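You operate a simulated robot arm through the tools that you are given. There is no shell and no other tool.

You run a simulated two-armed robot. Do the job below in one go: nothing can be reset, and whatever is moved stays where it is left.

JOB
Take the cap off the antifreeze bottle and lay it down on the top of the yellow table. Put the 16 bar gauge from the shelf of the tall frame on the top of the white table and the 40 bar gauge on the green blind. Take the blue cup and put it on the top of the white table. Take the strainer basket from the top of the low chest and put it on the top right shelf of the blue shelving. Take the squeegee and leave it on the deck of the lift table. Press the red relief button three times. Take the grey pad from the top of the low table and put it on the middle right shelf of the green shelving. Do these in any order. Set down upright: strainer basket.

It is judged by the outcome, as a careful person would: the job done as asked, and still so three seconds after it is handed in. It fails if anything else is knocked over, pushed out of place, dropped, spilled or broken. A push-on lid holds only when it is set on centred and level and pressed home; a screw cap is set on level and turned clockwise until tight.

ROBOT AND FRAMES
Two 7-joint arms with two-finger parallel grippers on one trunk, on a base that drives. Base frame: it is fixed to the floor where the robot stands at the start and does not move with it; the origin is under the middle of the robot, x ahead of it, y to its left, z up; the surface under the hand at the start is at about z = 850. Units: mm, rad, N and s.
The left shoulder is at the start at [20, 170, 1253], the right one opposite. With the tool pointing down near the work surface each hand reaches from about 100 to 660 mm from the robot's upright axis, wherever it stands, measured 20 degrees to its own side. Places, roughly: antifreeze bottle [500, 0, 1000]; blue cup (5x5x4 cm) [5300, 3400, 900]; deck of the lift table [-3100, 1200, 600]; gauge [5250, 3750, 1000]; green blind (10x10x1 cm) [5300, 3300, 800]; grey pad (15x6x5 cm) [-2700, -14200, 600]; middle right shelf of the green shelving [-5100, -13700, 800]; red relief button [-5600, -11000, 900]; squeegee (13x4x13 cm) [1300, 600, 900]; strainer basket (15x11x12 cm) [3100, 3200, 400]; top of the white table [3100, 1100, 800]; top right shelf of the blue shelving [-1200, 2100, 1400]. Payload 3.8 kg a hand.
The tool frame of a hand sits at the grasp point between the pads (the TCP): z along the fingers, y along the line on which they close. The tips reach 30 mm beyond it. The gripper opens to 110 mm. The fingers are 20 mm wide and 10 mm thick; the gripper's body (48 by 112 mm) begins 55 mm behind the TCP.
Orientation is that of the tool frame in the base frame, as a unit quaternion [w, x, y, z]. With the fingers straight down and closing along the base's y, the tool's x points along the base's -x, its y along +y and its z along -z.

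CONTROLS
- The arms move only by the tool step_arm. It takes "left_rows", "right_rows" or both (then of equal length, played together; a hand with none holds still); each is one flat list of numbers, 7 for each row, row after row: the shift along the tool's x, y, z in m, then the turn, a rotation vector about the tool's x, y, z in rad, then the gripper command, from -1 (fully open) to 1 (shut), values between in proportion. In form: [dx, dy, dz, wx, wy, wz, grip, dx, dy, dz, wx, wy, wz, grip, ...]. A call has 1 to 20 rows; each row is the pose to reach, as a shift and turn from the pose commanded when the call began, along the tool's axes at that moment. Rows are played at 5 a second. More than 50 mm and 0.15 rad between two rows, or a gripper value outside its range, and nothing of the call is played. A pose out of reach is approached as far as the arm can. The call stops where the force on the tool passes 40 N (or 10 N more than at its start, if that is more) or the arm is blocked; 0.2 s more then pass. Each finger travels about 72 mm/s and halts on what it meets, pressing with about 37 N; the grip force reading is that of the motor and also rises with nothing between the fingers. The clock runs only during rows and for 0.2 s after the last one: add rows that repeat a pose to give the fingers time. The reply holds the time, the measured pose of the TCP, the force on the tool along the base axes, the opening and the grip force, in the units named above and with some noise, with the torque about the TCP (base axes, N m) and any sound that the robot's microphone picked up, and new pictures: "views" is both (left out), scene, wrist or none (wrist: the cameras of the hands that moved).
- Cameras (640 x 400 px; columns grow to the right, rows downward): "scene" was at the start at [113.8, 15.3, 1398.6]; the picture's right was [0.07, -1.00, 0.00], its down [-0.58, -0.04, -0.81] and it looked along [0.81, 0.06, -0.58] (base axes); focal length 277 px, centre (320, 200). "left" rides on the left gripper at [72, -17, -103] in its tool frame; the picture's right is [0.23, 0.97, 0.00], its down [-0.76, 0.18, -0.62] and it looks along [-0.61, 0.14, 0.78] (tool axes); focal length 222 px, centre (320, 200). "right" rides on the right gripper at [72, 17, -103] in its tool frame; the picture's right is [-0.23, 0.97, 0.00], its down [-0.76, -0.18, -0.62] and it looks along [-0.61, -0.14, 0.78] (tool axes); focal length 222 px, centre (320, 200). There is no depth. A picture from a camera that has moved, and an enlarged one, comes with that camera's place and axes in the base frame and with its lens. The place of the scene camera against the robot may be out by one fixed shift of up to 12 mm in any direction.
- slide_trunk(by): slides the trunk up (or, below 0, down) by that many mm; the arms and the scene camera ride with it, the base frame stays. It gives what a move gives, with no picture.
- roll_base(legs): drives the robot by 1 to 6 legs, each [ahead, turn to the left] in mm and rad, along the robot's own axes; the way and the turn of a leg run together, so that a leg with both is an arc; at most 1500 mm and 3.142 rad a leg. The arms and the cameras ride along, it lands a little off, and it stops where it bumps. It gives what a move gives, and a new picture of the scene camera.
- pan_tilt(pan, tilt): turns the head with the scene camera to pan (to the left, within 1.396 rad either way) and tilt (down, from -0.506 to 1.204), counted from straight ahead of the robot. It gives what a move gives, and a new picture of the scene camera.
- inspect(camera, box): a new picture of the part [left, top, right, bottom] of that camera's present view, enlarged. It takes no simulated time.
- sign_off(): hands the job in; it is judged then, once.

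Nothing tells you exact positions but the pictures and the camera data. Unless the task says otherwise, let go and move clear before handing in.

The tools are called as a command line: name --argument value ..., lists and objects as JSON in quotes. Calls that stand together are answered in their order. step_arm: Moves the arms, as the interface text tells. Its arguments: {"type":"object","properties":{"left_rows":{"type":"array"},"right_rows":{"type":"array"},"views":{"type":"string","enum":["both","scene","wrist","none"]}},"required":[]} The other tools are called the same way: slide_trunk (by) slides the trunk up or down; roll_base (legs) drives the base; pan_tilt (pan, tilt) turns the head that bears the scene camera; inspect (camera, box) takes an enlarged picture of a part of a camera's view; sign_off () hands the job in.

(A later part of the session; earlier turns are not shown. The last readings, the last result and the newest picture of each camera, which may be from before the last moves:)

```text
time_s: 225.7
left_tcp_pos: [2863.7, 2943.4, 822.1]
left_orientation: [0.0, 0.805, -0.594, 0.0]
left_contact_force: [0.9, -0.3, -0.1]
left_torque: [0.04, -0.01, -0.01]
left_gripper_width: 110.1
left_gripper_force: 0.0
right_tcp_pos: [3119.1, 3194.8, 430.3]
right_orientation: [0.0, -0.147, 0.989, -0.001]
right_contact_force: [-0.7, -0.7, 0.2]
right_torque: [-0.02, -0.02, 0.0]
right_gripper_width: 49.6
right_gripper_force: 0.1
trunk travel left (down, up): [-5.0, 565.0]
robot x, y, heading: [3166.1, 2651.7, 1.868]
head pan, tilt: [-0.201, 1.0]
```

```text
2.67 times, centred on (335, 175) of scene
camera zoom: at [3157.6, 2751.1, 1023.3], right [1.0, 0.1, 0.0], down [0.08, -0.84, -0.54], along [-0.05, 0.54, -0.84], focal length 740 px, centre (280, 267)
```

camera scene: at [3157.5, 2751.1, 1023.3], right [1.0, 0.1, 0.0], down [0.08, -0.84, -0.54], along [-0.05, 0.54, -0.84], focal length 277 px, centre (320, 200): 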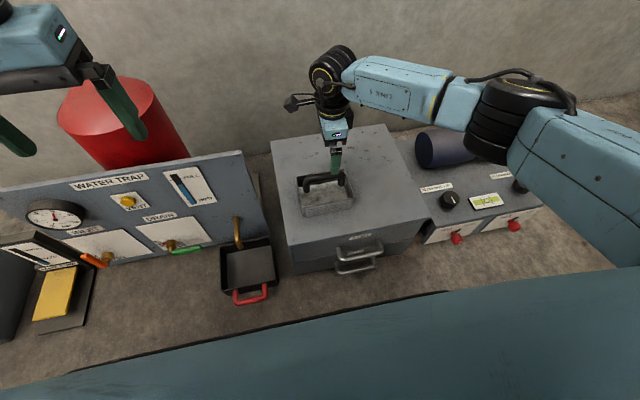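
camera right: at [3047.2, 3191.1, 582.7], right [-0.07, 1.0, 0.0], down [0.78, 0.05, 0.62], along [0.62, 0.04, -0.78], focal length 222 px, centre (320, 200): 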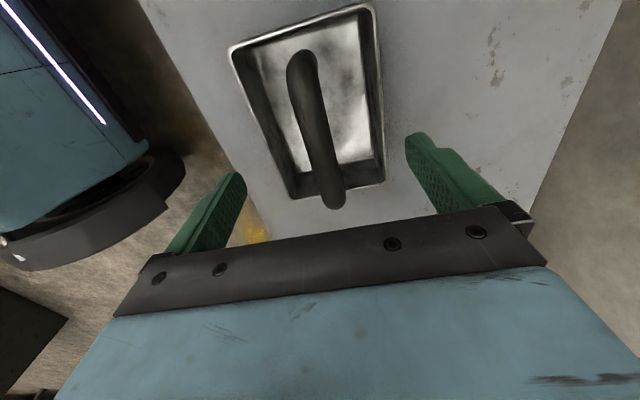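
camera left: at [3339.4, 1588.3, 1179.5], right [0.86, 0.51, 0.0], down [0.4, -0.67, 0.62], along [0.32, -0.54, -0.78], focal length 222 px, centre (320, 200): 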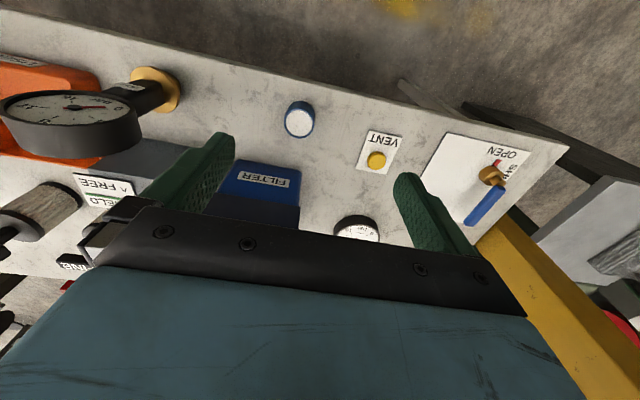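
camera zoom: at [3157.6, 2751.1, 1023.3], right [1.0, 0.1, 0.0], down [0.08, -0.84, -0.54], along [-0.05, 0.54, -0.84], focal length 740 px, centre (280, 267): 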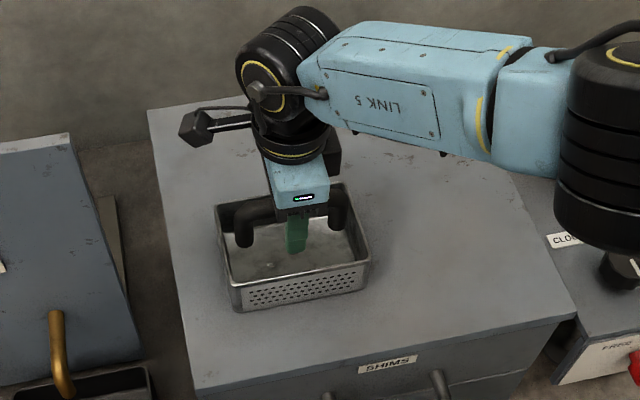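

The row list was malformed; nothing moved. I repeat it correctly.

step_arm --right_rows '[0, 0, 0, 0, 0, 0, 0.3, 0, 0, 0, 0, 0, 0, 0.5, 0, 0, 0, 0, 0, 0, 1, 0, 0, 0, 0, 0, 0, 1, 0, 0, 0, 0, 0, 0, 1, 0, 0, -0.015, 0, 0, 0, 1, 0, 0, -0.03, 0, 0, 0, 1, 0, 0, -0.03, 0, 0, 0, 1]' --views "both"

inspect --camera "scene" --box '[270, 100, 400, 250]'

```text
time_s: 227.5
left_tcp_pos: [2864.2, 2942.6, 822.2]
left_orientation: [0.0, 0.805, -0.593, 0.0]
left_contact_force: [-0.5, -0.4, -0.4]
left_torque: [0.0, 0.0, 0.02]
left_gripper_width: 110.1
left_gripper_force: 0.1
right_tcp_pos: [3117.6, 3195.1, 459.6]
right_orientation: [-0.001, -0.147, 0.989, 0.0]
right_contact_force: [0.1, 0.8, -1.8]
right_torque: [-0.02, 0.01, 0.02]
right_gripper_width: 19.2
right_gripper_force: 36.9
trunk travel left (down, up): [-5.0, 565.0]
robot x, y, heading: [3167.8, 2652.6, 1.873]
head pan, tilt: [-0.201, 1.0]
camera scene: at [3157.6, 2751.2, 1023.3], right [1.0, 0.1, 0.0], down [0.08, -0.84, -0.54], along [-0.05, 0.54, -0.84], focal length 277 px, centre (320, 200)
camera right: at [3043.3, 3190.7, 563.3], right [-0.06, 1.0, 0.0], down [0.78, 0.05, 0.62], along [0.62, 0.04, -0.78], focal length 222 px, centre (320, 200)
```

scene: 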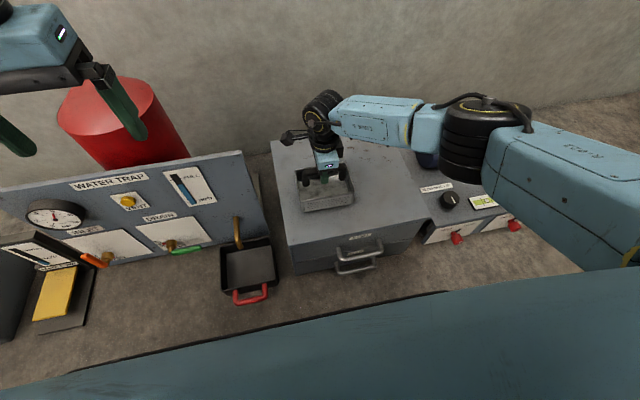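
right: 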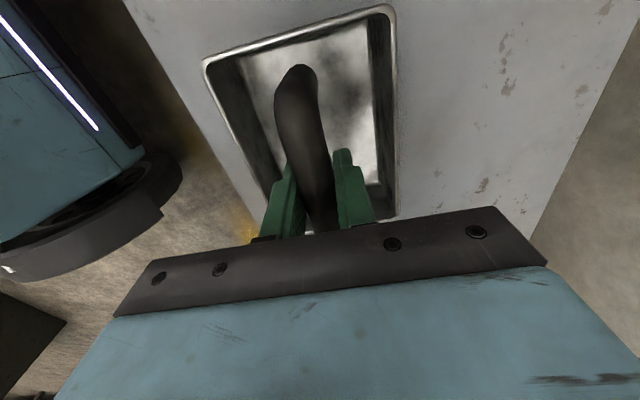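

```text
2.67 times, centred on (335, 175) of scene
camera zoom: at [3157.6, 2751.2, 1023.3], right [1.0, 0.1, 0.0], down [0.08, -0.84, -0.54], along [-0.05, 0.54, -0.84], focal length 740 px, centre (280, 267)
```

zoom: 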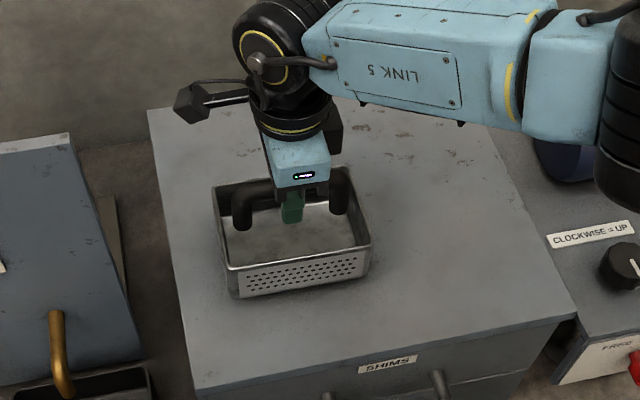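

The basket hangs level in the right hand. I lift it, draw it back, and raise the trunk again.

step_arm --right_rows '[0, 0, -0.04, 0, 0, 0, 1, 0, 0, -0.08, 0, 0, 0, 1, 0, 0, -0.12, 0, 0, 0, 1, 0, -0.04, -0.13, 0, 0, 0, 1, -0.02, -0.08, -0.14, 0, 0, 0, 1, -0.05, -0.115, -0.15, 0, 0, 0, 1, -0.08, -0.15, -0.16, 0, 0, 0, 1, -0.1, -0.18, -0.17, 0, 0, 0, 1]' --views "none"

slide_trunk --by 345

step_arm --right_rows '[0, 0, -0.04, 0, 0, 0, 1, 0, 0, -0.08, 0, 0, 0, 1, 0, 0, -0.12, 0, 0, 0, 1, 0, 0, -0.15, 0, 0, 0, 1]' --views "both"

```text
time_s: 229.3
left_tcp_pos: [2864.6, 2942.2, 821.4]
left_orientation: [0.0, 0.805, -0.594, 0.0]
left_contact_force: [0.0, 0.2, -0.2]
left_torque: [0.0, 0.02, 0.03]
left_gripper_width: 110.1
left_gripper_force: 0.0
right_tcp_pos: [3267.8, 3051.9, 628.9]
right_orientation: [0.0, -0.146, 0.989, -0.001]
right_contact_force: [-0.7, 0.7, -1.9]
right_torque: [-0.04, 0.04, 0.04]
right_gripper_width: 19.0
right_gripper_force: 36.9
trunk travel left (down, up): [-5.0, 565.0]
robot x, y, heading: [3164.6, 2648.9, 1.868]
head pan, tilt: [-0.201, 1.0]
```

```text
time_s: 232.7
left_tcp_pos: [2862.8, 2944.8, 1167.2]
left_orientation: [0.0, 0.805, -0.593, 0.0]
left_contact_force: [0.3, 0.3, 0.0]
left_torque: [0.01, -0.02, 0.01]
left_gripper_width: 109.9
left_gripper_force: 0.1
right_tcp_pos: [3265.8, 3052.0, 974.8]
right_orientation: [0.0, -0.147, 0.989, 0.0]
right_contact_force: [0.1, 0.6, -2.2]
right_torque: [0.01, -0.02, -0.01]
right_gripper_width: 19.1
right_gripper_force: 37.0
trunk travel left (down, up): [-350.0, 220.0]
robot x, y, heading: [3167.2, 2653.3, 1.865]
head pan, tilt: [-0.201, 1.0]
```

```text
time_s: 233.7
left_tcp_pos: [2864.3, 2943.1, 1166.9]
left_orientation: [0.0, 0.805, -0.593, -0.001]
left_contact_force: [0.1, 0.5, -0.7]
left_torque: [-0.01, 0.03, -0.04]
left_gripper_width: 110.0
left_gripper_force: 0.0
right_tcp_pos: [3267.0, 3051.0, 1123.5]
right_orientation: [0.0, -0.147, 0.989, 0.0]
right_contact_force: [0.2, -0.2, -3.2]
right_torque: [0.01, 0.0, 0.0]
right_gripper_width: 19.3
right_gripper_force: 37.2
trunk travel left (down, up): [-350.0, 220.0]
robot x, y, heading: [3168.8, 2653.0, 1.865]
head pan, tilt: [-0.201, 1.0]
camera scene: at [3157.5, 2751.1, 1368.3], right [1.0, 0.1, 0.0], down [0.08, -0.84, -0.54], along [-0.05, 0.54, -0.84], focal length 277 px, centre (320, 200)
camera right: at [3191.5, 3047.8, 1227.2], right [-0.07, 1.0, 0.0], down [0.78, 0.05, 0.62], along [0.62, 0.04, -0.78], focal length 222 px, centre (320, 200)
```

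scene: 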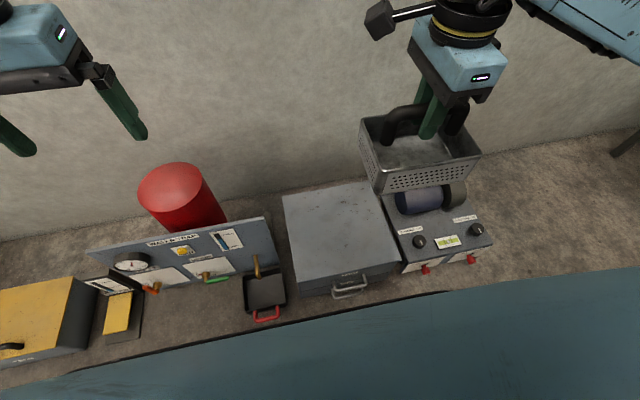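
right: 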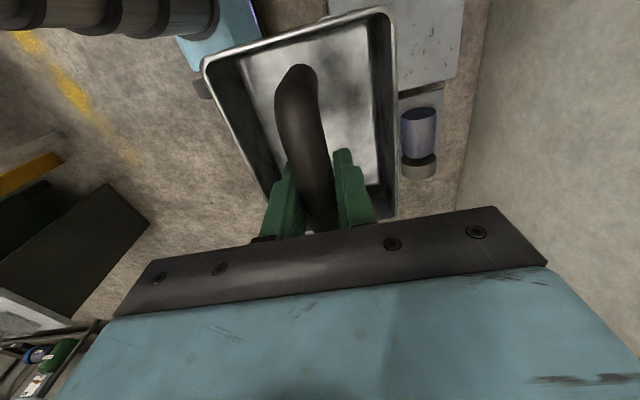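

The basket is secured. I drive back down the aisle to the yellow table's left side for the squeegee.

pan_tilt --pan 0.0 --tilt 0.6

roll_base --legs '[[0, 2.174], [975, 0], [0, -0.601], [850, 0], [842, 0], [0, 1.571]]'

```text
time_s: 234.5
left_tcp_pos: [2863.6, 2943.9, 1166.2]
left_orientation: [0.0, 0.805, -0.594, 0.001]
left_contact_force: [-0.3, 0.3, 0.6]
left_torque: [0.0, 0.0, -0.01]
left_gripper_width: 109.8
left_gripper_force: 0.2
right_tcp_pos: [3267.0, 3052.1, 1123.2]
right_orientation: [0.001, -0.148, 0.989, 0.0]
right_contact_force: [-0.7, 0.4, -2.3]
right_torque: [-0.02, 0.04, -0.01]
right_gripper_width: 19.0
right_gripper_force: 36.8
trunk travel left (down, up): [-350.0, 220.0]
robot x, y, heading: [3165.5, 2649.5, 1.867]
head pan, tilt: [0.0, 0.6]
camera scene: at [3138.5, 2766.5, 1400.2], right [0.96, 0.29, 0.0], down [0.16, -0.54, -0.82], along [-0.24, 0.79, -0.57], focal length 277 px, centre (320, 200)
```

scene: 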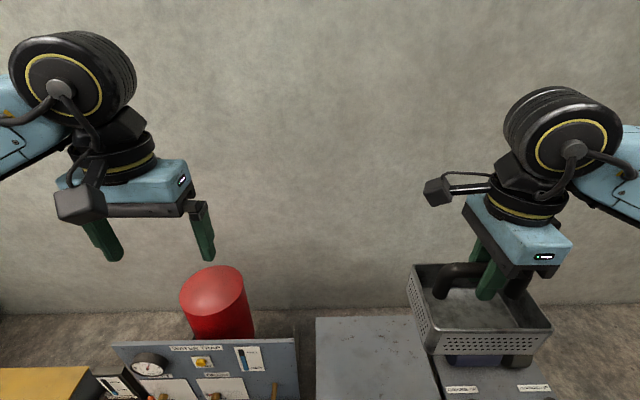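

```text
time_s: 258.4
left_tcp_pos: [1213.0, 1131.4, 1166.5]
left_orientation: [0.0, 0.604, 0.797, 0.0]
left_contact_force: [0.4, 0.2, -0.2]
left_torque: [0.0, 0.01, -0.02]
left_gripper_width: 109.8
left_gripper_force: 0.0
right_tcp_pos: [808.6, 1034.2, 1123.3]
right_orientation: [0.0, 0.991, 0.135, 0.0]
right_contact_force: [0.8, -1.0, -2.6]
right_torque: [-0.01, -0.01, 0.01]
right_gripper_width: 19.2
right_gripper_force: 36.7
trunk travel left (down, up): [-350.0, 220.0]
robot x, y, heading: [923.6, 1426.8, -1.3]
head pan, tilt: [0.0, 0.6]
camera scene: at [954.6, 1333.9, 1400.3], right [-0.96, -0.27, 0.0], down [-0.15, 0.54, -0.83], along [0.22, -0.8, -0.57], focal length 277 px, centre (320, 200)
```

scene: 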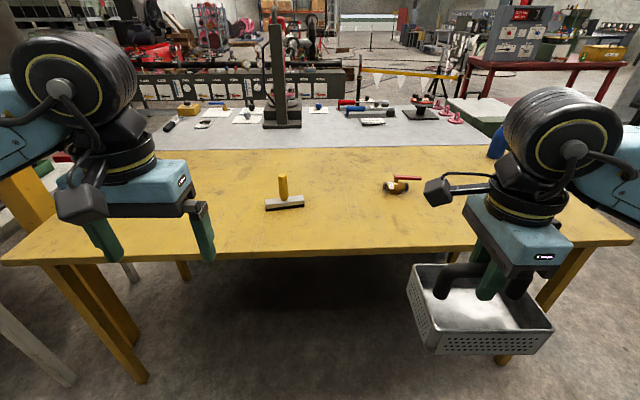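

I see the squeegee standing on the table like an upside-down T with its yellow handle up. I zoom for details.

inspect --camera "scene" --box '[240, 160, 340, 225]'

```text
6.15 times, centred on (290, 192) of scene
camera zoom: at [954.6, 1333.9, 1400.3], right [-0.96, -0.27, 0.0], down [-0.15, 0.54, -0.83], along [0.22, -0.8, -0.57], focal length 1707 px, centre (505, 246)
```

zoom: 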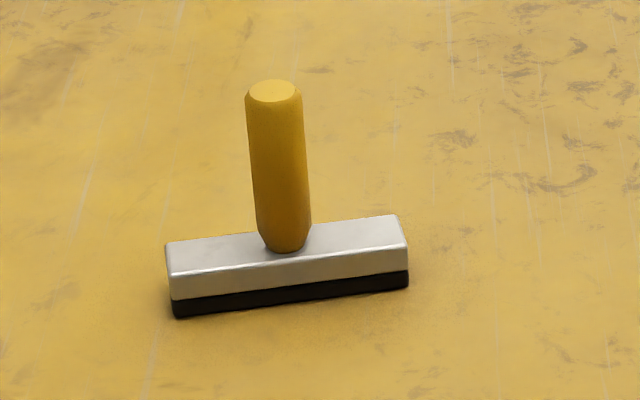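

The squeegee stands at about (1262, 635). I move forward 350 mm.

roll_base --legs '[[350, 0]]'

inspect --camera "left" --box '[0, 0, 640, 400]'

```text
time_s: 260.6
left_tcp_pos: [1307.0, 794.8, 1165.6]
left_orientation: [-0.001, 0.604, 0.797, 0.0]
left_contact_force: [0.3, 0.3, 0.0]
left_torque: [0.01, -0.01, 0.03]
left_gripper_width: 110.0
left_gripper_force: 0.1
right_tcp_pos: [902.6, 696.7, 1123.6]
right_orientation: [-0.001, 0.991, 0.133, 0.0]
right_contact_force: [0.2, 0.3, -1.8]
right_torque: [-0.02, -0.03, 0.0]
right_gripper_width: 19.3
right_gripper_force: 36.9
trunk travel left (down, up): [-350.0, 220.0]
robot x, y, heading: [1012.1, 1095.0, -1.301]
head pan, tilt: [0.0, 0.6]
camera scene: at [1047.9, 995.9, 1400.2], right [-0.96, -0.27, 0.0], down [-0.15, 0.55, -0.82], along [0.22, -0.79, -0.57], focal length 277 px, centre (320, 200)
```

scene: 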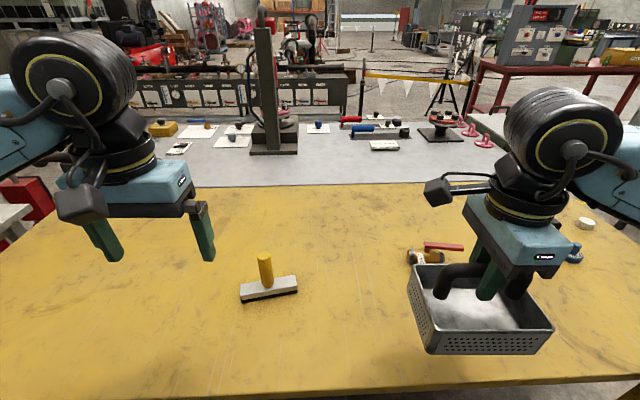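

```text
1.00 times, centred on (320, 200) of left (not enlarged: the box is as wide or as high as the picture)
camera zoom: at [1272.6, 859.9, 1268.9], right [0.88, 0.48, 0.0], down [0.38, -0.69, 0.62], along [0.3, -0.55, -0.78], focal length 222 px, centre (320, 200)
```

zoom: 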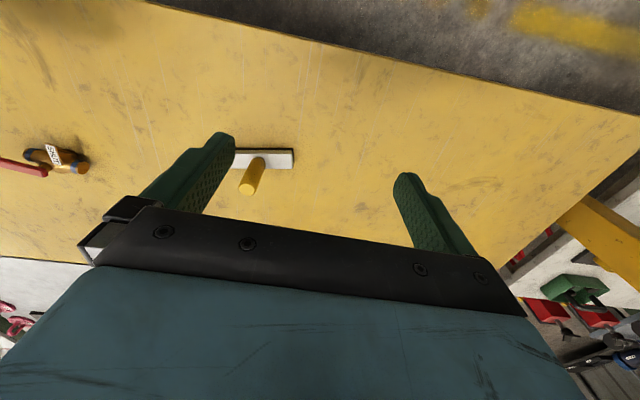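

I bring the left hand above the squeegee's handle and check with the wrist camera.

step_arm --left_rows '[-0.0298, -0.0167, 0.0211, 0, 0, 0, -1, -0.0595, -0.0333, 0.0422, 0, 0, 0, -1, -0.0893, -0.05, 0.0634, 0, 0, 0, -1, -0.119, -0.0666, 0.0845, 0, 0, 0, -1, -0.1488, -0.0833, 0.1056, 0, 0, 0, -1, -0.1488, -0.0833, 0.1056, 0, 0, 0, -1]' --views "both"

inspect --camera "left" --box '[220, 60, 420, 200]'

```text
time_s: 262.1
left_tcp_pos: [1267.5, 630.6, 1060.5]
left_orientation: [0.001, 0.604, 0.797, -0.001]
left_contact_force: [0.4, 0.3, -0.1]
left_torque: [0.02, 0.01, -0.05]
left_gripper_width: 109.9
left_gripper_force: 0.0
right_tcp_pos: [900.7, 697.3, 1123.4]
right_orientation: [0.0, 0.991, 0.134, 0.001]
right_contact_force: [0.4, 0.3, -2.2]
right_torque: [-0.03, 0.01, 0.0]
right_gripper_width: 19.1
right_gripper_force: 37.0
trunk travel left (down, up): [-350.0, 220.0]
robot x, y, heading: [1010.9, 1092.1, -1.302]
head pan, tilt: [0.0, 0.6]
camera scene: at [1048.1, 997.2, 1400.4], right [-0.96, -0.27, 0.0], down [-0.15, 0.54, -0.83], along [0.22, -0.8, -0.56], focal length 277 px, centre (320, 200)
camera left: at [1232.9, 695.2, 1163.2], right [0.88, 0.48, 0.0], down [0.38, -0.68, 0.62], along [0.3, -0.55, -0.78], focal length 222 px, centre (320, 200)
```

scene: 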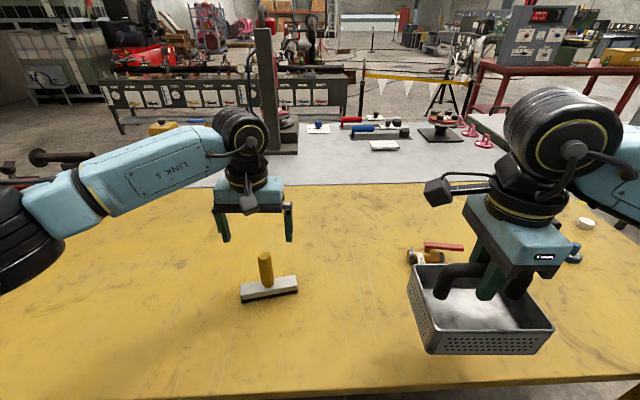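
left: 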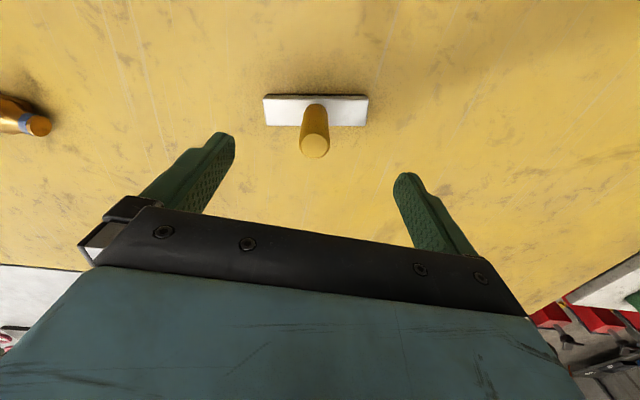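

```text
2.86 times, centred on (320, 130) of left
camera zoom: at [1232.9, 695.2, 1163.2], right [0.88, 0.48, 0.0], down [0.38, -0.68, 0.62], along [0.3, -0.55, -0.78], focal length 635 px, centre (320, 400)
```

zoom: 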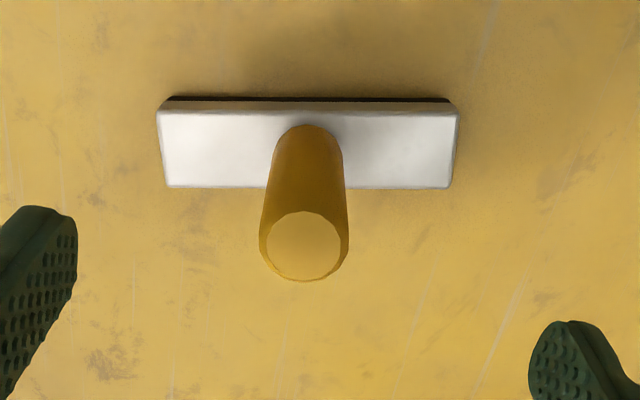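

The handle axis is about 10 mm further ahead. I correct, lower to the handle and close.

step_arm --left_rows '[-0.01, -0.002, 0.03, 0, 0, 0, -1, -0.01, -0.002, 0.065, 0, 0, 0, -1, -0.01, -0.002, 0.1, 0, 0, 0, -0.5, -0.01, -0.002, 0.117, 0, 0, 0, -0.2, -0.01, -0.002, 0.117, 0, 0, 0, 0.2, -0.01, -0.002, 0.117, 0, 0, 0, 0.4, -0.01, -0.002, 0.117, 0, 0, 0, 0.55, -0.01, -0.002, 0.117, 0, 0, 0, 1, -0.01, -0.002, 0.117, 0, 0, 0, 1, -0.01, -0.002, 0.117, 0, 0, 0, 1]' --views "both"

inspect --camera "scene" --box '[180, 180, 340, 320]'

```text
time_s: 264.2
left_tcp_pos: [1267.7, 619.3, 944.0]
left_orientation: [0.0, 0.605, 0.796, 0.0]
left_contact_force: [0.2, 0.1, 0.8]
left_torque: [0.0, 0.0, 0.0]
left_gripper_width: 29.4
left_gripper_force: 37.1
right_tcp_pos: [901.7, 696.4, 1123.1]
right_orientation: [-0.001, 0.991, 0.134, -0.001]
right_contact_force: [0.5, 0.4, -2.9]
right_torque: [0.02, 0.02, 0.01]
right_gripper_width: 19.2
right_gripper_force: 36.8
trunk travel left (down, up): [-350.0, 220.0]
robot x, y, heading: [1011.0, 1095.3, -1.303]
head pan, tilt: [0.0, 0.6]
camera scene: at [1047.8, 996.3, 1400.3], right [-0.96, -0.27, 0.0], down [-0.15, 0.54, -0.82], along [0.22, -0.8, -0.57], focal length 277 px, centre (320, 200)
camera left: at [1233.1, 684.9, 1046.7], right [0.88, 0.48, 0.0], down [0.38, -0.69, 0.62], along [0.3, -0.55, -0.78], focal length 222 px, centre (320, 200)
```

scene: 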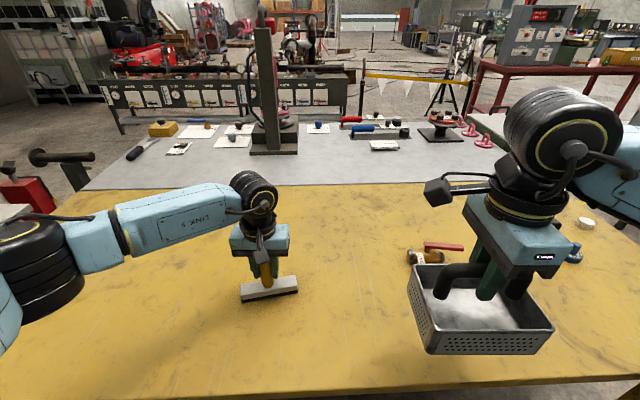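
left: 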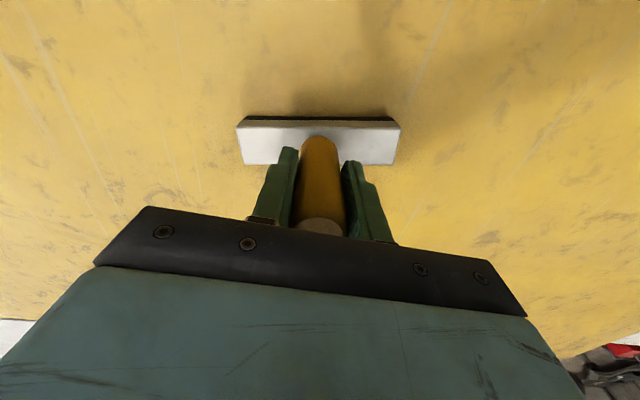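

```text
2.86 times, centred on (260, 250) of scene
camera zoom: at [1047.8, 996.3, 1400.3], right [-0.96, -0.27, 0.0], down [-0.15, 0.54, -0.82], along [0.22, -0.8, -0.57], focal length 793 px, centre (491, 57)
```

zoom: 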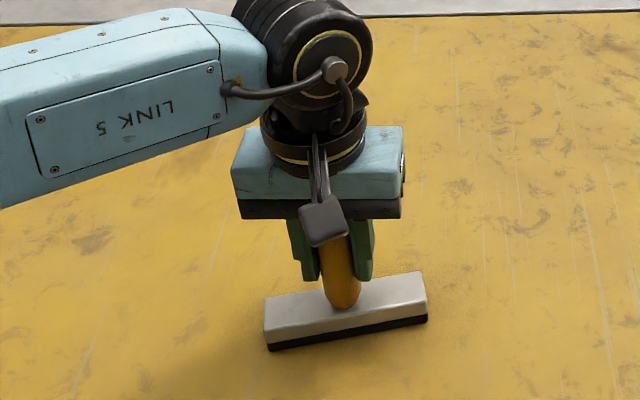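

The squeegee is gripped. I lift and tuck it, then drive back toward the blue shelving.

step_arm --left_rows '[0, 0, -0.03, 0, 0, 0, 1, 0, 0, -0.075, 0, 0, 0, 1, 0, 0, -0.12, 0, 0, 0, 1, 0.03, 0, -0.15, 0, 0, 0, 1, 0.07, 0.02, -0.17, 0, 0, 0, 1, 0.11, 0.05, -0.18, 0, 0, 0, 1, 0.14, 0.08, -0.19, 0, 0, 0, 1]' --views "scene"

roll_base --legs '[[-350, 0], [0, -1.545], [950, 0], [936, 0], [0, -1.571]]'

```text
refused: row 6 steps farther than a row can; nothing moved
```

```text
time_s: 283.2
left_tcp_pos: [-1154.0, 1327.1, 944.2]
left_orientation: [0.0, 0.808, -0.589, 0.0]
left_contact_force: [-0.6, -0.1, -0.1]
left_torque: [-0.05, 0.0, -0.02]
left_gripper_width: 29.4
left_gripper_force: 36.9
right_tcp_pos: [-786.8, 1263.1, 1122.6]
right_orientation: [0.0, -0.153, 0.988, -0.001]
right_contact_force: [0.2, 0.0, -2.2]
right_torque: [0.0, 0.0, -0.02]
right_gripper_width: 19.2
right_gripper_force: 37.5
trunk travel left (down, up): [-350.0, 220.0]
robot x, y, heading: [-880.8, 866.1, 1.879]
head pan, tilt: [0.0, 0.6]
camera scene: at [-909.6, 977.2, 1400.3], right [0.95, 0.3, 0.0], down [0.17, -0.54, -0.82], along [-0.25, 0.79, -0.57], focal length 277 px, centre (320, 200)
```

scene: 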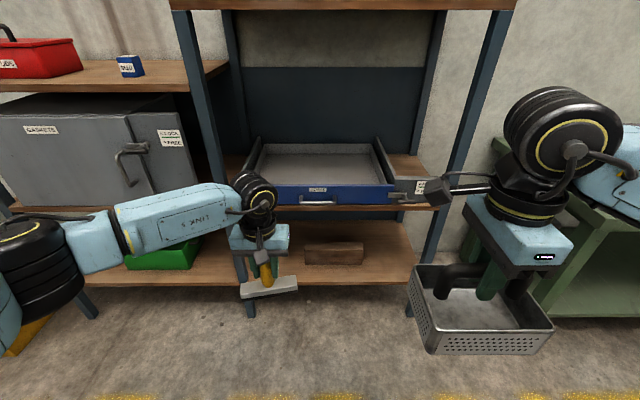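

The arm move was refused, so the squeegee travelled low in the hand, but the path was clear and it is still held firmly. I now lift it properly, keep steps small, and raise the trunk to look at the top shelf.

step_arm --left_rows '[0, 0, -0.03, 0, 0, 0, 1, 0.02, 0, -0.07, 0, 0, 0, 1, 0.05, 0.01, -0.1, 0, 0, 0, 1, 0.08, 0.03, -0.12, 0, 0, 0, 1, 0.11, 0.05, -0.13, 0, 0, 0, 1]' --views "none"

slide_trunk --by 215

pan_tilt --pan 0.0 --tilt 0.35

```text
time_s: 284.4
left_tcp_pos: [-1168.3, 1206.0, 1075.5]
left_orientation: [0.0, 0.808, -0.589, 0.0]
left_contact_force: [0.3, 0.1, -3.1]
left_torque: [-0.02, -0.03, -0.02]
left_gripper_width: 29.4
left_gripper_force: 36.6
right_tcp_pos: [-785.8, 1263.3, 1123.2]
right_orientation: [0.001, -0.154, 0.988, 0.0]
right_contact_force: [-0.2, -0.8, -1.9]
right_torque: [0.01, -0.02, 0.03]
right_gripper_width: 19.3
right_gripper_force: 37.1
trunk travel left (down, up): [-350.0, 220.0]
robot x, y, heading: [-882.1, 865.6, 1.878]
head pan, tilt: [0.0, 0.6]
```

```text
time_s: 286.7
left_tcp_pos: [-1167.1, 1207.8, 1290.0]
left_orientation: [-0.001, 0.808, -0.589, -0.001]
left_contact_force: [0.3, 0.3, -1.8]
left_torque: [0.02, -0.01, -0.02]
left_gripper_width: 29.7
left_gripper_force: 37.3
right_tcp_pos: [-786.5, 1264.1, 1339.0]
right_orientation: [0.0, -0.153, 0.988, -0.001]
right_contact_force: [-0.1, -0.2, -2.5]
right_torque: [0.0, -0.03, 0.0]
right_gripper_width: 19.1
right_gripper_force: 37.5
trunk travel left (down, up): [-565.0, 5.0]
robot x, y, heading: [-879.3, 865.3, 1.88]
head pan, tilt: [0.0, 0.6]
```

```text
time_s: 287.5
left_tcp_pos: [-1167.6, 1207.2, 1289.7]
left_orientation: [0.0, 0.808, -0.589, 0.0]
left_contact_force: [-0.1, -0.8, -2.3]
left_torque: [0.0, -0.01, 0.0]
left_gripper_width: 29.2
left_gripper_force: 37.3
right_tcp_pos: [-784.7, 1264.8, 1337.5]
right_orientation: [0.0, -0.152, 0.988, 0.0]
right_contact_force: [-0.3, -0.5, -3.0]
right_torque: [0.0, 0.04, -0.01]
right_gripper_width: 19.5
right_gripper_force: 37.1
trunk travel left (down, up): [-565.0, 5.0]
robot x, y, heading: [-882.1, 862.1, 1.875]
head pan, tilt: [0.0, 0.351]
camera scene: at [-911.3, 981.8, 1638.0], right [0.95, 0.3, 0.0], down [0.1, -0.33, -0.94], along [-0.29, 0.89, -0.34], focal length 277 px, centre (320, 200)
```

scene: 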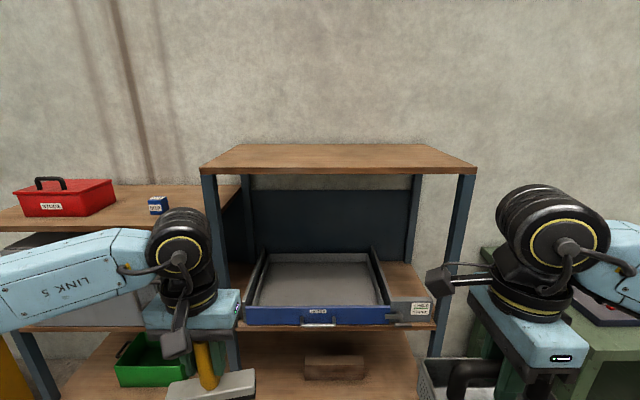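

The top right shelf is empty, its surface near z ≈ 1417. Before approaching I raise the basket well above shelf height and pull the squeegee back toward me.

step_arm --right_rows '[0, 0, -0.032, 0, 0, 0, 1, 0, 0, -0.064, 0, 0, 0, 1, 0, 0, -0.096, 0, 0, 0, 1, 0, 0, -0.128, 0, 0, 0, 1, 0, 0, -0.16, 0, 0, 0, 1, 0, 0, -0.192, 0, 0, 0, 1, 0, 0, -0.224, 0, 0, 0, 1, 0, 0, -0.255, 0, 0, 0, 1]' --left_rows '[0.022, 0, 0, 0, 0, 0, 1, 0.044, 0, 0, 0, 0, 0, 1, 0.066, 0, 0, 0, 0, 0, 1, 0.088, 0, 0, 0, 0, 0, 1, 0.11, 0, 0, 0, 0, 0, 1, 0.132, 0, 0, 0, 0, 0, 1, 0.154, 0, 0, 0, 0, 0, 1, 0.17, 0, 0, 0, 0, 0, 1]' --views "scene"

```text
time_s: 289.3
left_tcp_pos: [-1117.6, 1060.2, 1290.3]
left_orientation: [0.0, 0.808, -0.589, 0.0]
left_contact_force: [0.4, -0.3, -3.3]
left_torque: [-0.02, -0.03, 0.0]
left_gripper_width: 29.3
left_gripper_force: 37.7
left hand out of reach, approached as far as the arm can: row 8
right_tcp_pos: [-785.8, 1264.0, 1593.4]
right_orientation: [0.0, -0.153, 0.988, -0.001]
right_contact_force: [0.2, -0.1, -2.5]
right_torque: [-0.02, 0.0, 0.02]
right_gripper_width: 19.1
right_gripper_force: 36.7
trunk travel left (down, up): [-565.0, 5.0]
robot x, y, heading: [-882.3, 860.1, 1.878]
head pan, tilt: [0.0, 0.351]
camera scene: at [-911.5, 981.1, 1638.1], right [0.95, 0.3, 0.0], down [0.1, -0.33, -0.94], along [-0.29, 0.89, -0.34], focal length 277 px, centre (320, 200)
```

scene: 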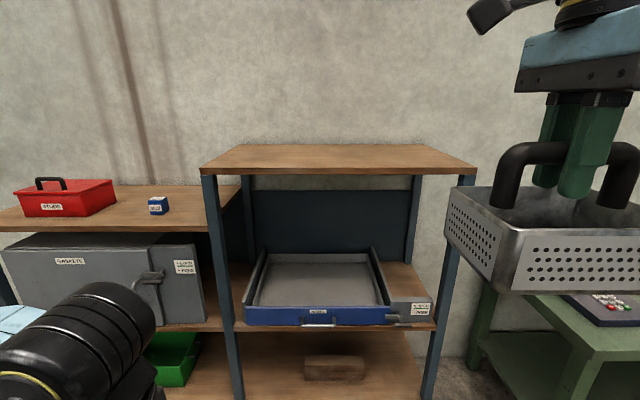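

The basket is above shelf height. I drive forward carefully and check.

roll_base --legs '[[600, -0.008]]'

pan_tilt --pan 0.0 --tilt 0.6

```text
time_s: 292.7
left_tcp_pos: [-1295.5, 1637.2, 1291.3]
left_orientation: [0.0, 0.805, -0.594, 0.0]
left_contact_force: [-0.1, 0.4, -2.3]
left_torque: [0.01, -0.01, -0.03]
left_gripper_width: 29.3
left_gripper_force: 36.3
right_tcp_pos: [-959.5, 1836.2, 1593.0]
right_orientation: [0.0, -0.148, 0.989, 0.0]
right_contact_force: [0.4, 0.1, -2.6]
right_torque: [-0.03, 0.01, 0.02]
right_gripper_width: 19.2
right_gripper_force: 36.5
trunk travel left (down, up): [-565.0, 5.0]
robot x, y, heading: [-1062.0, 1435.5, 1.875]
head pan, tilt: [0.0, 0.351]
camera scene: at [-1088.9, 1555.4, 1638.1], right [0.96, 0.29, 0.0], down [0.1, -0.33, -0.94], along [-0.27, 0.9, -0.34], focal length 277 px, centre (320, 200)
```

scene: 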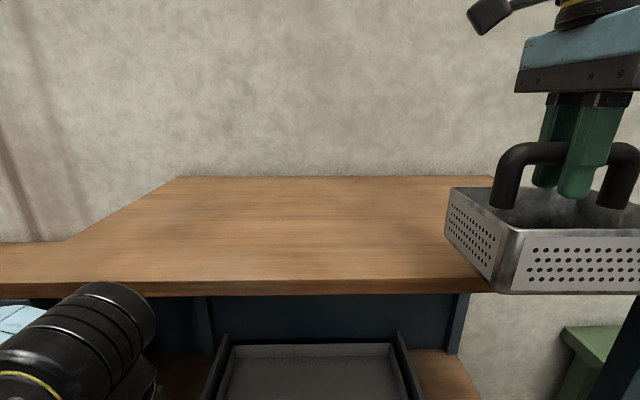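

```text
time_s: 293.4
left_tcp_pos: [-1293.7, 1636.7, 1290.0]
left_orientation: [0.0, 0.805, -0.594, 0.001]
left_contact_force: [-0.5, 0.6, -1.7]
left_torque: [0.01, -0.01, 0.01]
left_gripper_width: 29.5
left_gripper_force: 37.5
right_tcp_pos: [-959.4, 1836.7, 1591.6]
right_orientation: [0.0, -0.147, 0.989, -0.001]
right_contact_force: [-0.6, 0.3, -2.8]
right_torque: [-0.01, 0.01, 0.03]
right_gripper_width: 19.1
right_gripper_force: 36.9
trunk travel left (down, up): [-565.0, 5.0]
robot x, y, heading: [-1061.1, 1436.0, 1.866]
head pan, tilt: [0.0, 0.6]
camera scene: at [-1087.6, 1551.3, 1615.3], right [0.96, 0.29, 0.0], down [0.16, -0.54, -0.83], along [-0.24, 0.79, -0.56], focal length 277 px, centre (320, 200)
```

scene: 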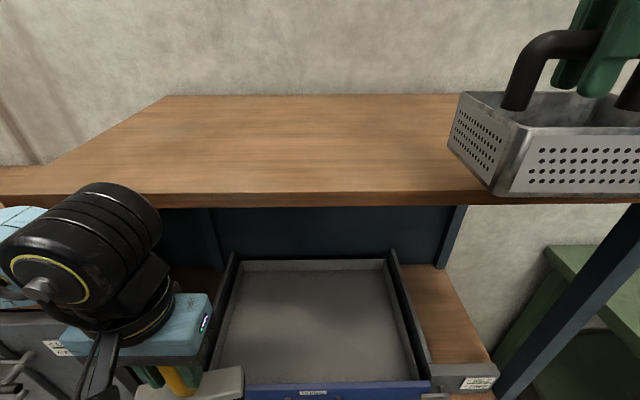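

The shelf front edge is about 430 mm ahead of my axis. I move 80 mm closer and then extend the basket over the shelf.

roll_base --legs '[[80, 0]]'

step_arm --right_rows '[0, 0.03, 0, 0, 0, 0, 1, 0, 0.06, 0, 0, 0, 0, 1, 0, 0.09, 0, 0, 0, 0, 1, 0, 0.12, 0, 0, 0, 0, 1, 0, 0.12, 0, 0, 0, 0, 1]' --views "both"

pan_tilt --pan -0.4 --tilt 0.5

```text
time_s: 294.5
left_tcp_pos: [-1316.4, 1712.3, 1291.8]
left_orientation: [0.001, 0.805, -0.594, 0.001]
left_contact_force: [0.0, 0.3, -2.4]
left_torque: [-0.05, -0.02, -0.01]
left_gripper_width: 29.3
left_gripper_force: 36.6
right_tcp_pos: [-982.6, 1912.6, 1593.6]
right_orientation: [0.0, -0.147, 0.989, -0.001]
right_contact_force: [-0.2, -0.6, -2.4]
right_torque: [-0.03, 0.02, -0.02]
right_gripper_width: 19.5
right_gripper_force: 36.9
trunk travel left (down, up): [-565.0, 5.0]
robot x, y, heading: [-1083.9, 1516.6, 1.871]
head pan, tilt: [0.0, 0.6]
camera scene: at [-1110.8, 1627.4, 1615.2], right [0.96, 0.29, 0.0], down [0.16, -0.54, -0.82], along [-0.24, 0.79, -0.57], focal length 277 px, centre (320, 200)
```

scene: 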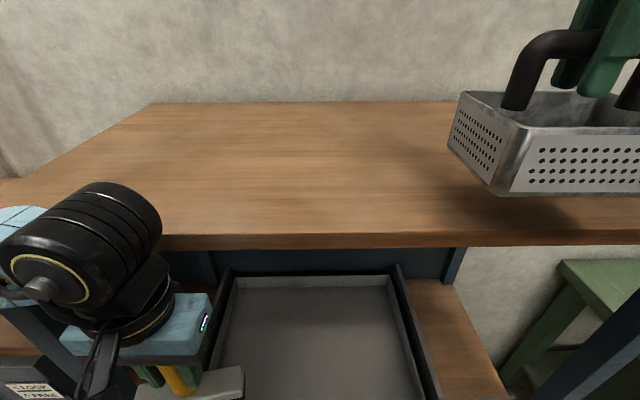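

```text
time_s: 295.7
left_tcp_pos: [-1316.7, 1711.8, 1291.2]
left_orientation: [0.0, 0.805, -0.593, 0.0]
left_contact_force: [0.0, 0.8, -2.3]
left_torque: [0.01, 0.01, 0.01]
left_gripper_width: 29.7
left_gripper_force: 37.2
right_tcp_pos: [-1017.8, 2027.3, 1592.3]
right_orientation: [0.0, -0.148, 0.989, -0.001]
right_contact_force: [0.4, -1.1, -1.9]
right_torque: [-0.01, 0.04, 0.0]
right_gripper_width: 19.3
right_gripper_force: 37.4
trunk travel left (down, up): [-565.0, 5.0]
robot x, y, heading: [-1086.5, 1516.0, 1.864]
head pan, tilt: [0.0, 0.6]
camera scene: at [-1109.7, 1625.9, 1615.3], right [0.96, 0.29, 0.0], down [0.16, -0.54, -0.83], along [-0.24, 0.79, -0.56], focal length 277 px, centre (320, 200)
camera right: at [-1092.1, 2023.4, 1696.5], right [-0.07, 1.0, 0.0], down [0.78, 0.05, 0.62], along [0.62, 0.04, -0.78], focal length 222 px, centre (320, 200)
```

scene: 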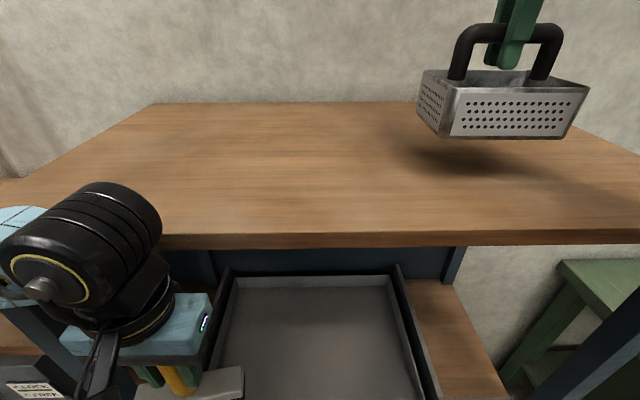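
right: 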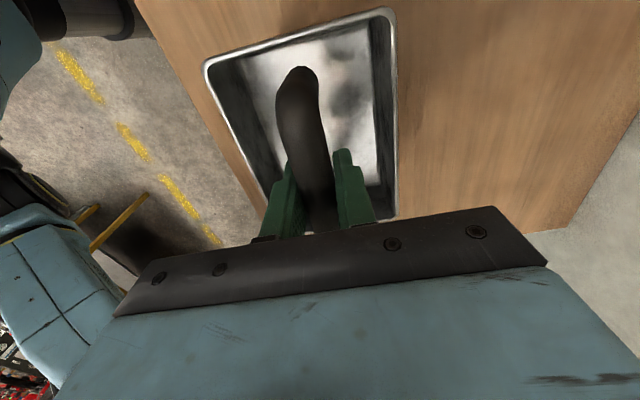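

```text
time_s: 296.6
left_tcp_pos: [-1317.5, 1712.7, 1290.7]
left_orientation: [0.0, 0.805, -0.594, 0.001]
left_contact_force: [1.1, -0.2, -2.2]
left_torque: [-0.01, 0.01, 0.01]
left_gripper_width: 29.2
left_gripper_force: 37.2
right_tcp_pos: [-1018.0, 2027.5, 1592.8]
right_orientation: [0.0, -0.146, 0.989, -0.001]
right_contact_force: [-0.1, -0.4, -2.4]
right_torque: [-0.01, -0.02, -0.03]
right_gripper_width: 19.4
right_gripper_force: 36.9
trunk travel left (down, up): [-565.0, 5.0]
robot x, y, heading: [-1080.2, 1509.3, 1.869]
head pan, tilt: [-0.4, 0.499]
camera scene: at [-1075.7, 1632.7, 1624.3], right [0.99, -0.1, 0.0], down [-0.05, -0.48, -0.88], along [0.09, 0.87, -0.48], focal length 277 px, centre (320, 200)
```

scene: 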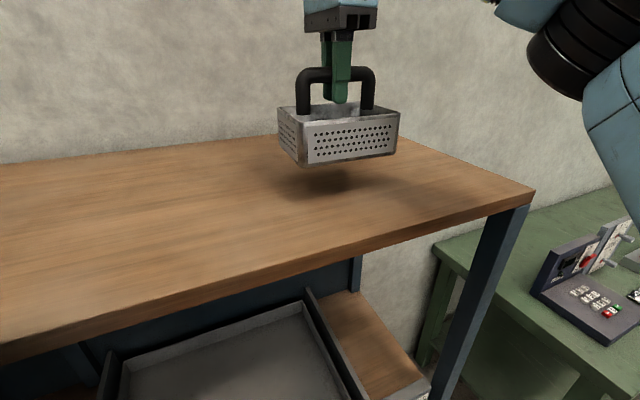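

The basket hovers over the shelf. I lower it step by step.

step_arm --right_rows '[0, 0, 0.015, 0, 0, 0, 1, 0, 0, 0.03, 0, 0, 0, 1, 0, 0, 0.045, 0, 0, 0, 1, 0, 0, 0.045, 0, 0, 0, 1]' --views "none"

inspect --camera "scene" --box '[250, 60, 430, 220]'

```text
time_s: 297.6
left_tcp_pos: [-1316.5, 1712.6, 1291.1]
left_orientation: [0.001, 0.805, -0.593, 0.001]
left_contact_force: [0.6, -0.2, -2.4]
left_torque: [0.01, -0.01, -0.01]
left_gripper_width: 29.4
left_gripper_force: 36.8
right_tcp_pos: [-1017.9, 2027.4, 1548.9]
right_orientation: [0.0, -0.147, 0.989, -0.001]
right_contact_force: [0.8, -0.1, -2.6]
right_torque: [-0.03, -0.02, 0.04]
right_gripper_width: 19.4
right_gripper_force: 36.9
trunk travel left (down, up): [-565.0, 5.0]
robot x, y, heading: [-1082.3, 1513.5, 1.869]
head pan, tilt: [-0.4, 0.499]
```

```text
2.50 times, centred on (340, 140) of scene
camera zoom: at [-1075.5, 1632.4, 1624.4], right [0.99, -0.1, 0.0], down [-0.05, -0.48, -0.88], along [0.09, 0.87, -0.48], focal length 694 px, centre (270, 350)
```

zoom: 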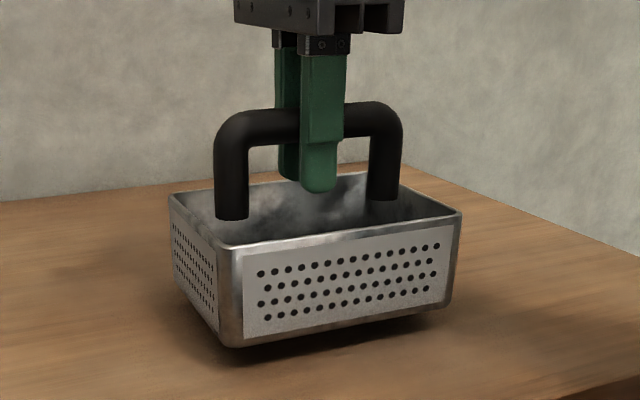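

step_arm --right_rows '[0, 0, 0.004, 0, 0, 0, 1, 0, 0, 0.008, 0, 0, 0, 1, 0, 0, 0.012, 0, 0, 0, 1, 0, 0, 0.012, 0, 0, 0, 1]' --views "none"

inspect --camera "scene" --box '[250, 60, 430, 220]'

```text
time_s: 298.6
left_tcp_pos: [-1317.6, 1711.7, 1290.4]
left_orientation: [0.001, 0.805, -0.593, 0.0]
left_contact_force: [-0.6, -0.5, -2.1]
left_torque: [-0.02, -0.01, 0.01]
left_gripper_width: 29.3
left_gripper_force: 36.8
right_tcp_pos: [-1016.2, 2026.2, 1534.5]
right_orientation: [-0.001, -0.146, 0.989, -0.001]
right_contact_force: [-0.2, 0.0, -3.4]
right_torque: [0.04, 0.02, 0.04]
right_gripper_width: 19.3
right_gripper_force: 37.2
trunk travel left (down, up): [-565.0, 5.0]
robot x, y, heading: [-1084.4, 1515.2, 1.867]
head pan, tilt: [-0.4, 0.499]
```

```text
2.50 times, centred on (340, 140) of scene
camera zoom: at [-1075.4, 1632.4, 1624.4], right [0.99, -0.1, 0.0], down [-0.05, -0.48, -0.88], along [0.09, 0.87, -0.48], focal length 694 px, centre (270, 350)
```

zoom: 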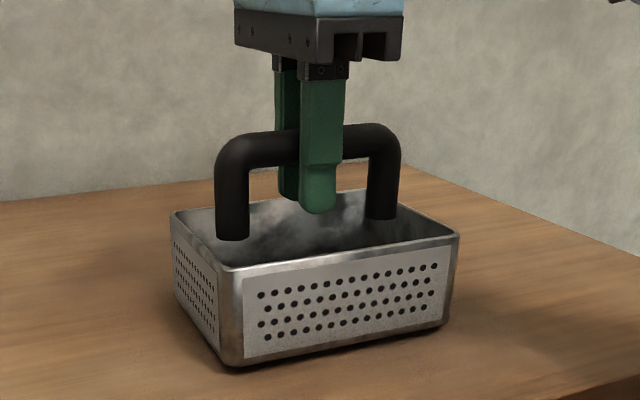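

step_arm --right_rows '[0, 0, 0.002, 0, 0, 0, 1, 0, 0, 0.004, 0, 0, 0, 1, 0, 0, 0.006, 0, 0, 0, 1, 0, 0, 0.006, 0, 0, 0, 1]' --views "none"

inspect --camera "scene" --box '[250, 60, 430, 220]'

```text
time_s: 299.6
left_tcp_pos: [-1317.7, 1711.7, 1290.3]
left_orientation: [0.0, 0.804, -0.594, 0.001]
left_contact_force: [-0.8, 0.1, -2.3]
left_torque: [0.0, 0.01, -0.03]
left_gripper_width: 29.5
left_gripper_force: 37.0
right_tcp_pos: [-1018.0, 2027.8, 1530.6]
right_orientation: [0.0, -0.147, 0.989, 0.0]
right_contact_force: [0.1, 3.6, 9.4]
right_torque: [0.22, -0.77, 0.18]
right_gripper_width: 19.2
right_gripper_force: 37.3
trunk travel left (down, up): [-565.0, 5.0]
robot x, y, heading: [-1083.0, 1515.0, 1.871]
head pan, tilt: [-0.4, 0.499]
```

```text
2.50 times, centred on (340, 140) of scene
camera zoom: at [-1075.6, 1632.3, 1624.5], right [0.99, -0.1, 0.0], down [-0.05, -0.48, -0.88], along [0.09, 0.87, -0.48], focal length 694 px, centre (270, 350)
```

zoom: 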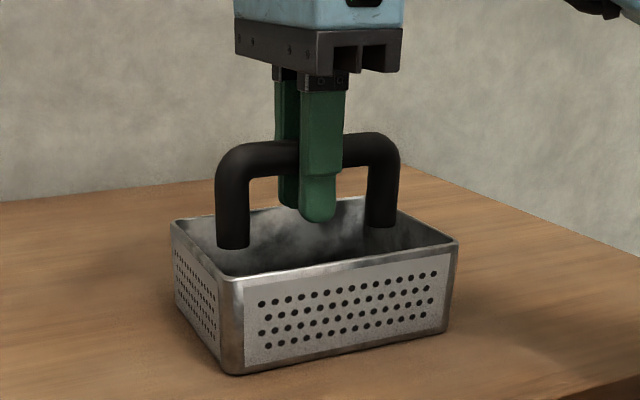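

The basket rests on the shelf. I open the fingers a little and withdraw straight up.

step_arm --right_rows '[0, 0, -0.002, 0, 0, 0, 1, 0, 0, -0.002, 0, 0, 0, 0.5, 0, 0, -0.002, 0, 0, 0, 0.3, 0, 0, -0.002, 0, 0, 0, 0.1, 0, 0, -0.025, 0, 0, 0, 0.1, 0, 0, -0.055, 0, 0, 0, 0.1, 0, 0, -0.09, 0, 0, 0, 0.1]' --views "scene"

inspect --camera "scene" --box '[250, 60, 430, 220]'

```text
time_s: 301.2
left_tcp_pos: [-1318.3, 1711.8, 1291.4]
left_orientation: [0.0, 0.805, -0.593, 0.0]
left_contact_force: [0.2, -0.5, -2.6]
left_torque: [-0.04, 0.0, 0.05]
left_gripper_width: 29.4
left_gripper_force: 36.5
right_tcp_pos: [-1018.2, 2025.1, 1622.4]
right_orientation: [0.001, -0.146, 0.989, 0.0]
right_contact_force: [0.3, -0.7, 0.9]
right_torque: [0.02, -0.02, 0.0]
right_gripper_width: 49.4
right_gripper_force: 0.0
trunk travel left (down, up): [-565.0, 5.0]
robot x, y, heading: [-1085.4, 1510.4, 1.869]
head pan, tilt: [-0.4, 0.499]
camera scene: at [-1076.3, 1630.9, 1624.5], right [0.99, -0.1, 0.0], down [-0.05, -0.48, -0.88], along [0.09, 0.87, -0.48], focal length 277 px, centre (320, 200)
```

scene: 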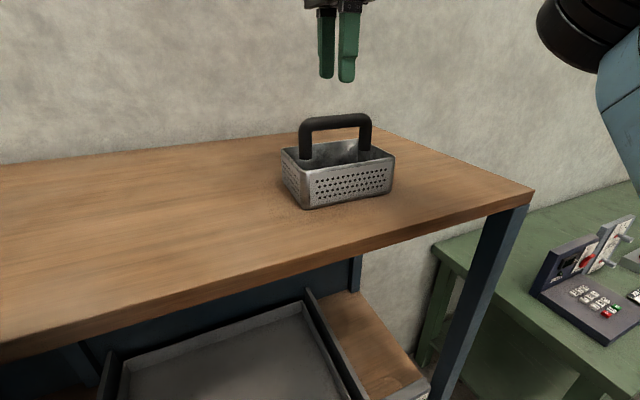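

```text
2.50 times, centred on (340, 140) of scene
camera zoom: at [-1076.3, 1630.9, 1624.5], right [0.99, -0.1, 0.0], down [-0.05, -0.48, -0.88], along [0.09, 0.87, -0.48], focal length 694 px, centre (270, 350)
```

zoom: 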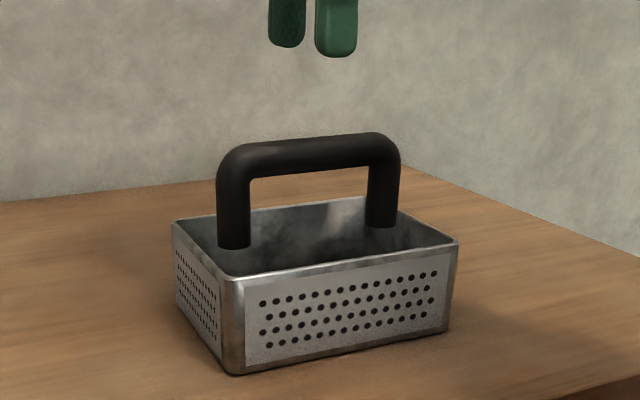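

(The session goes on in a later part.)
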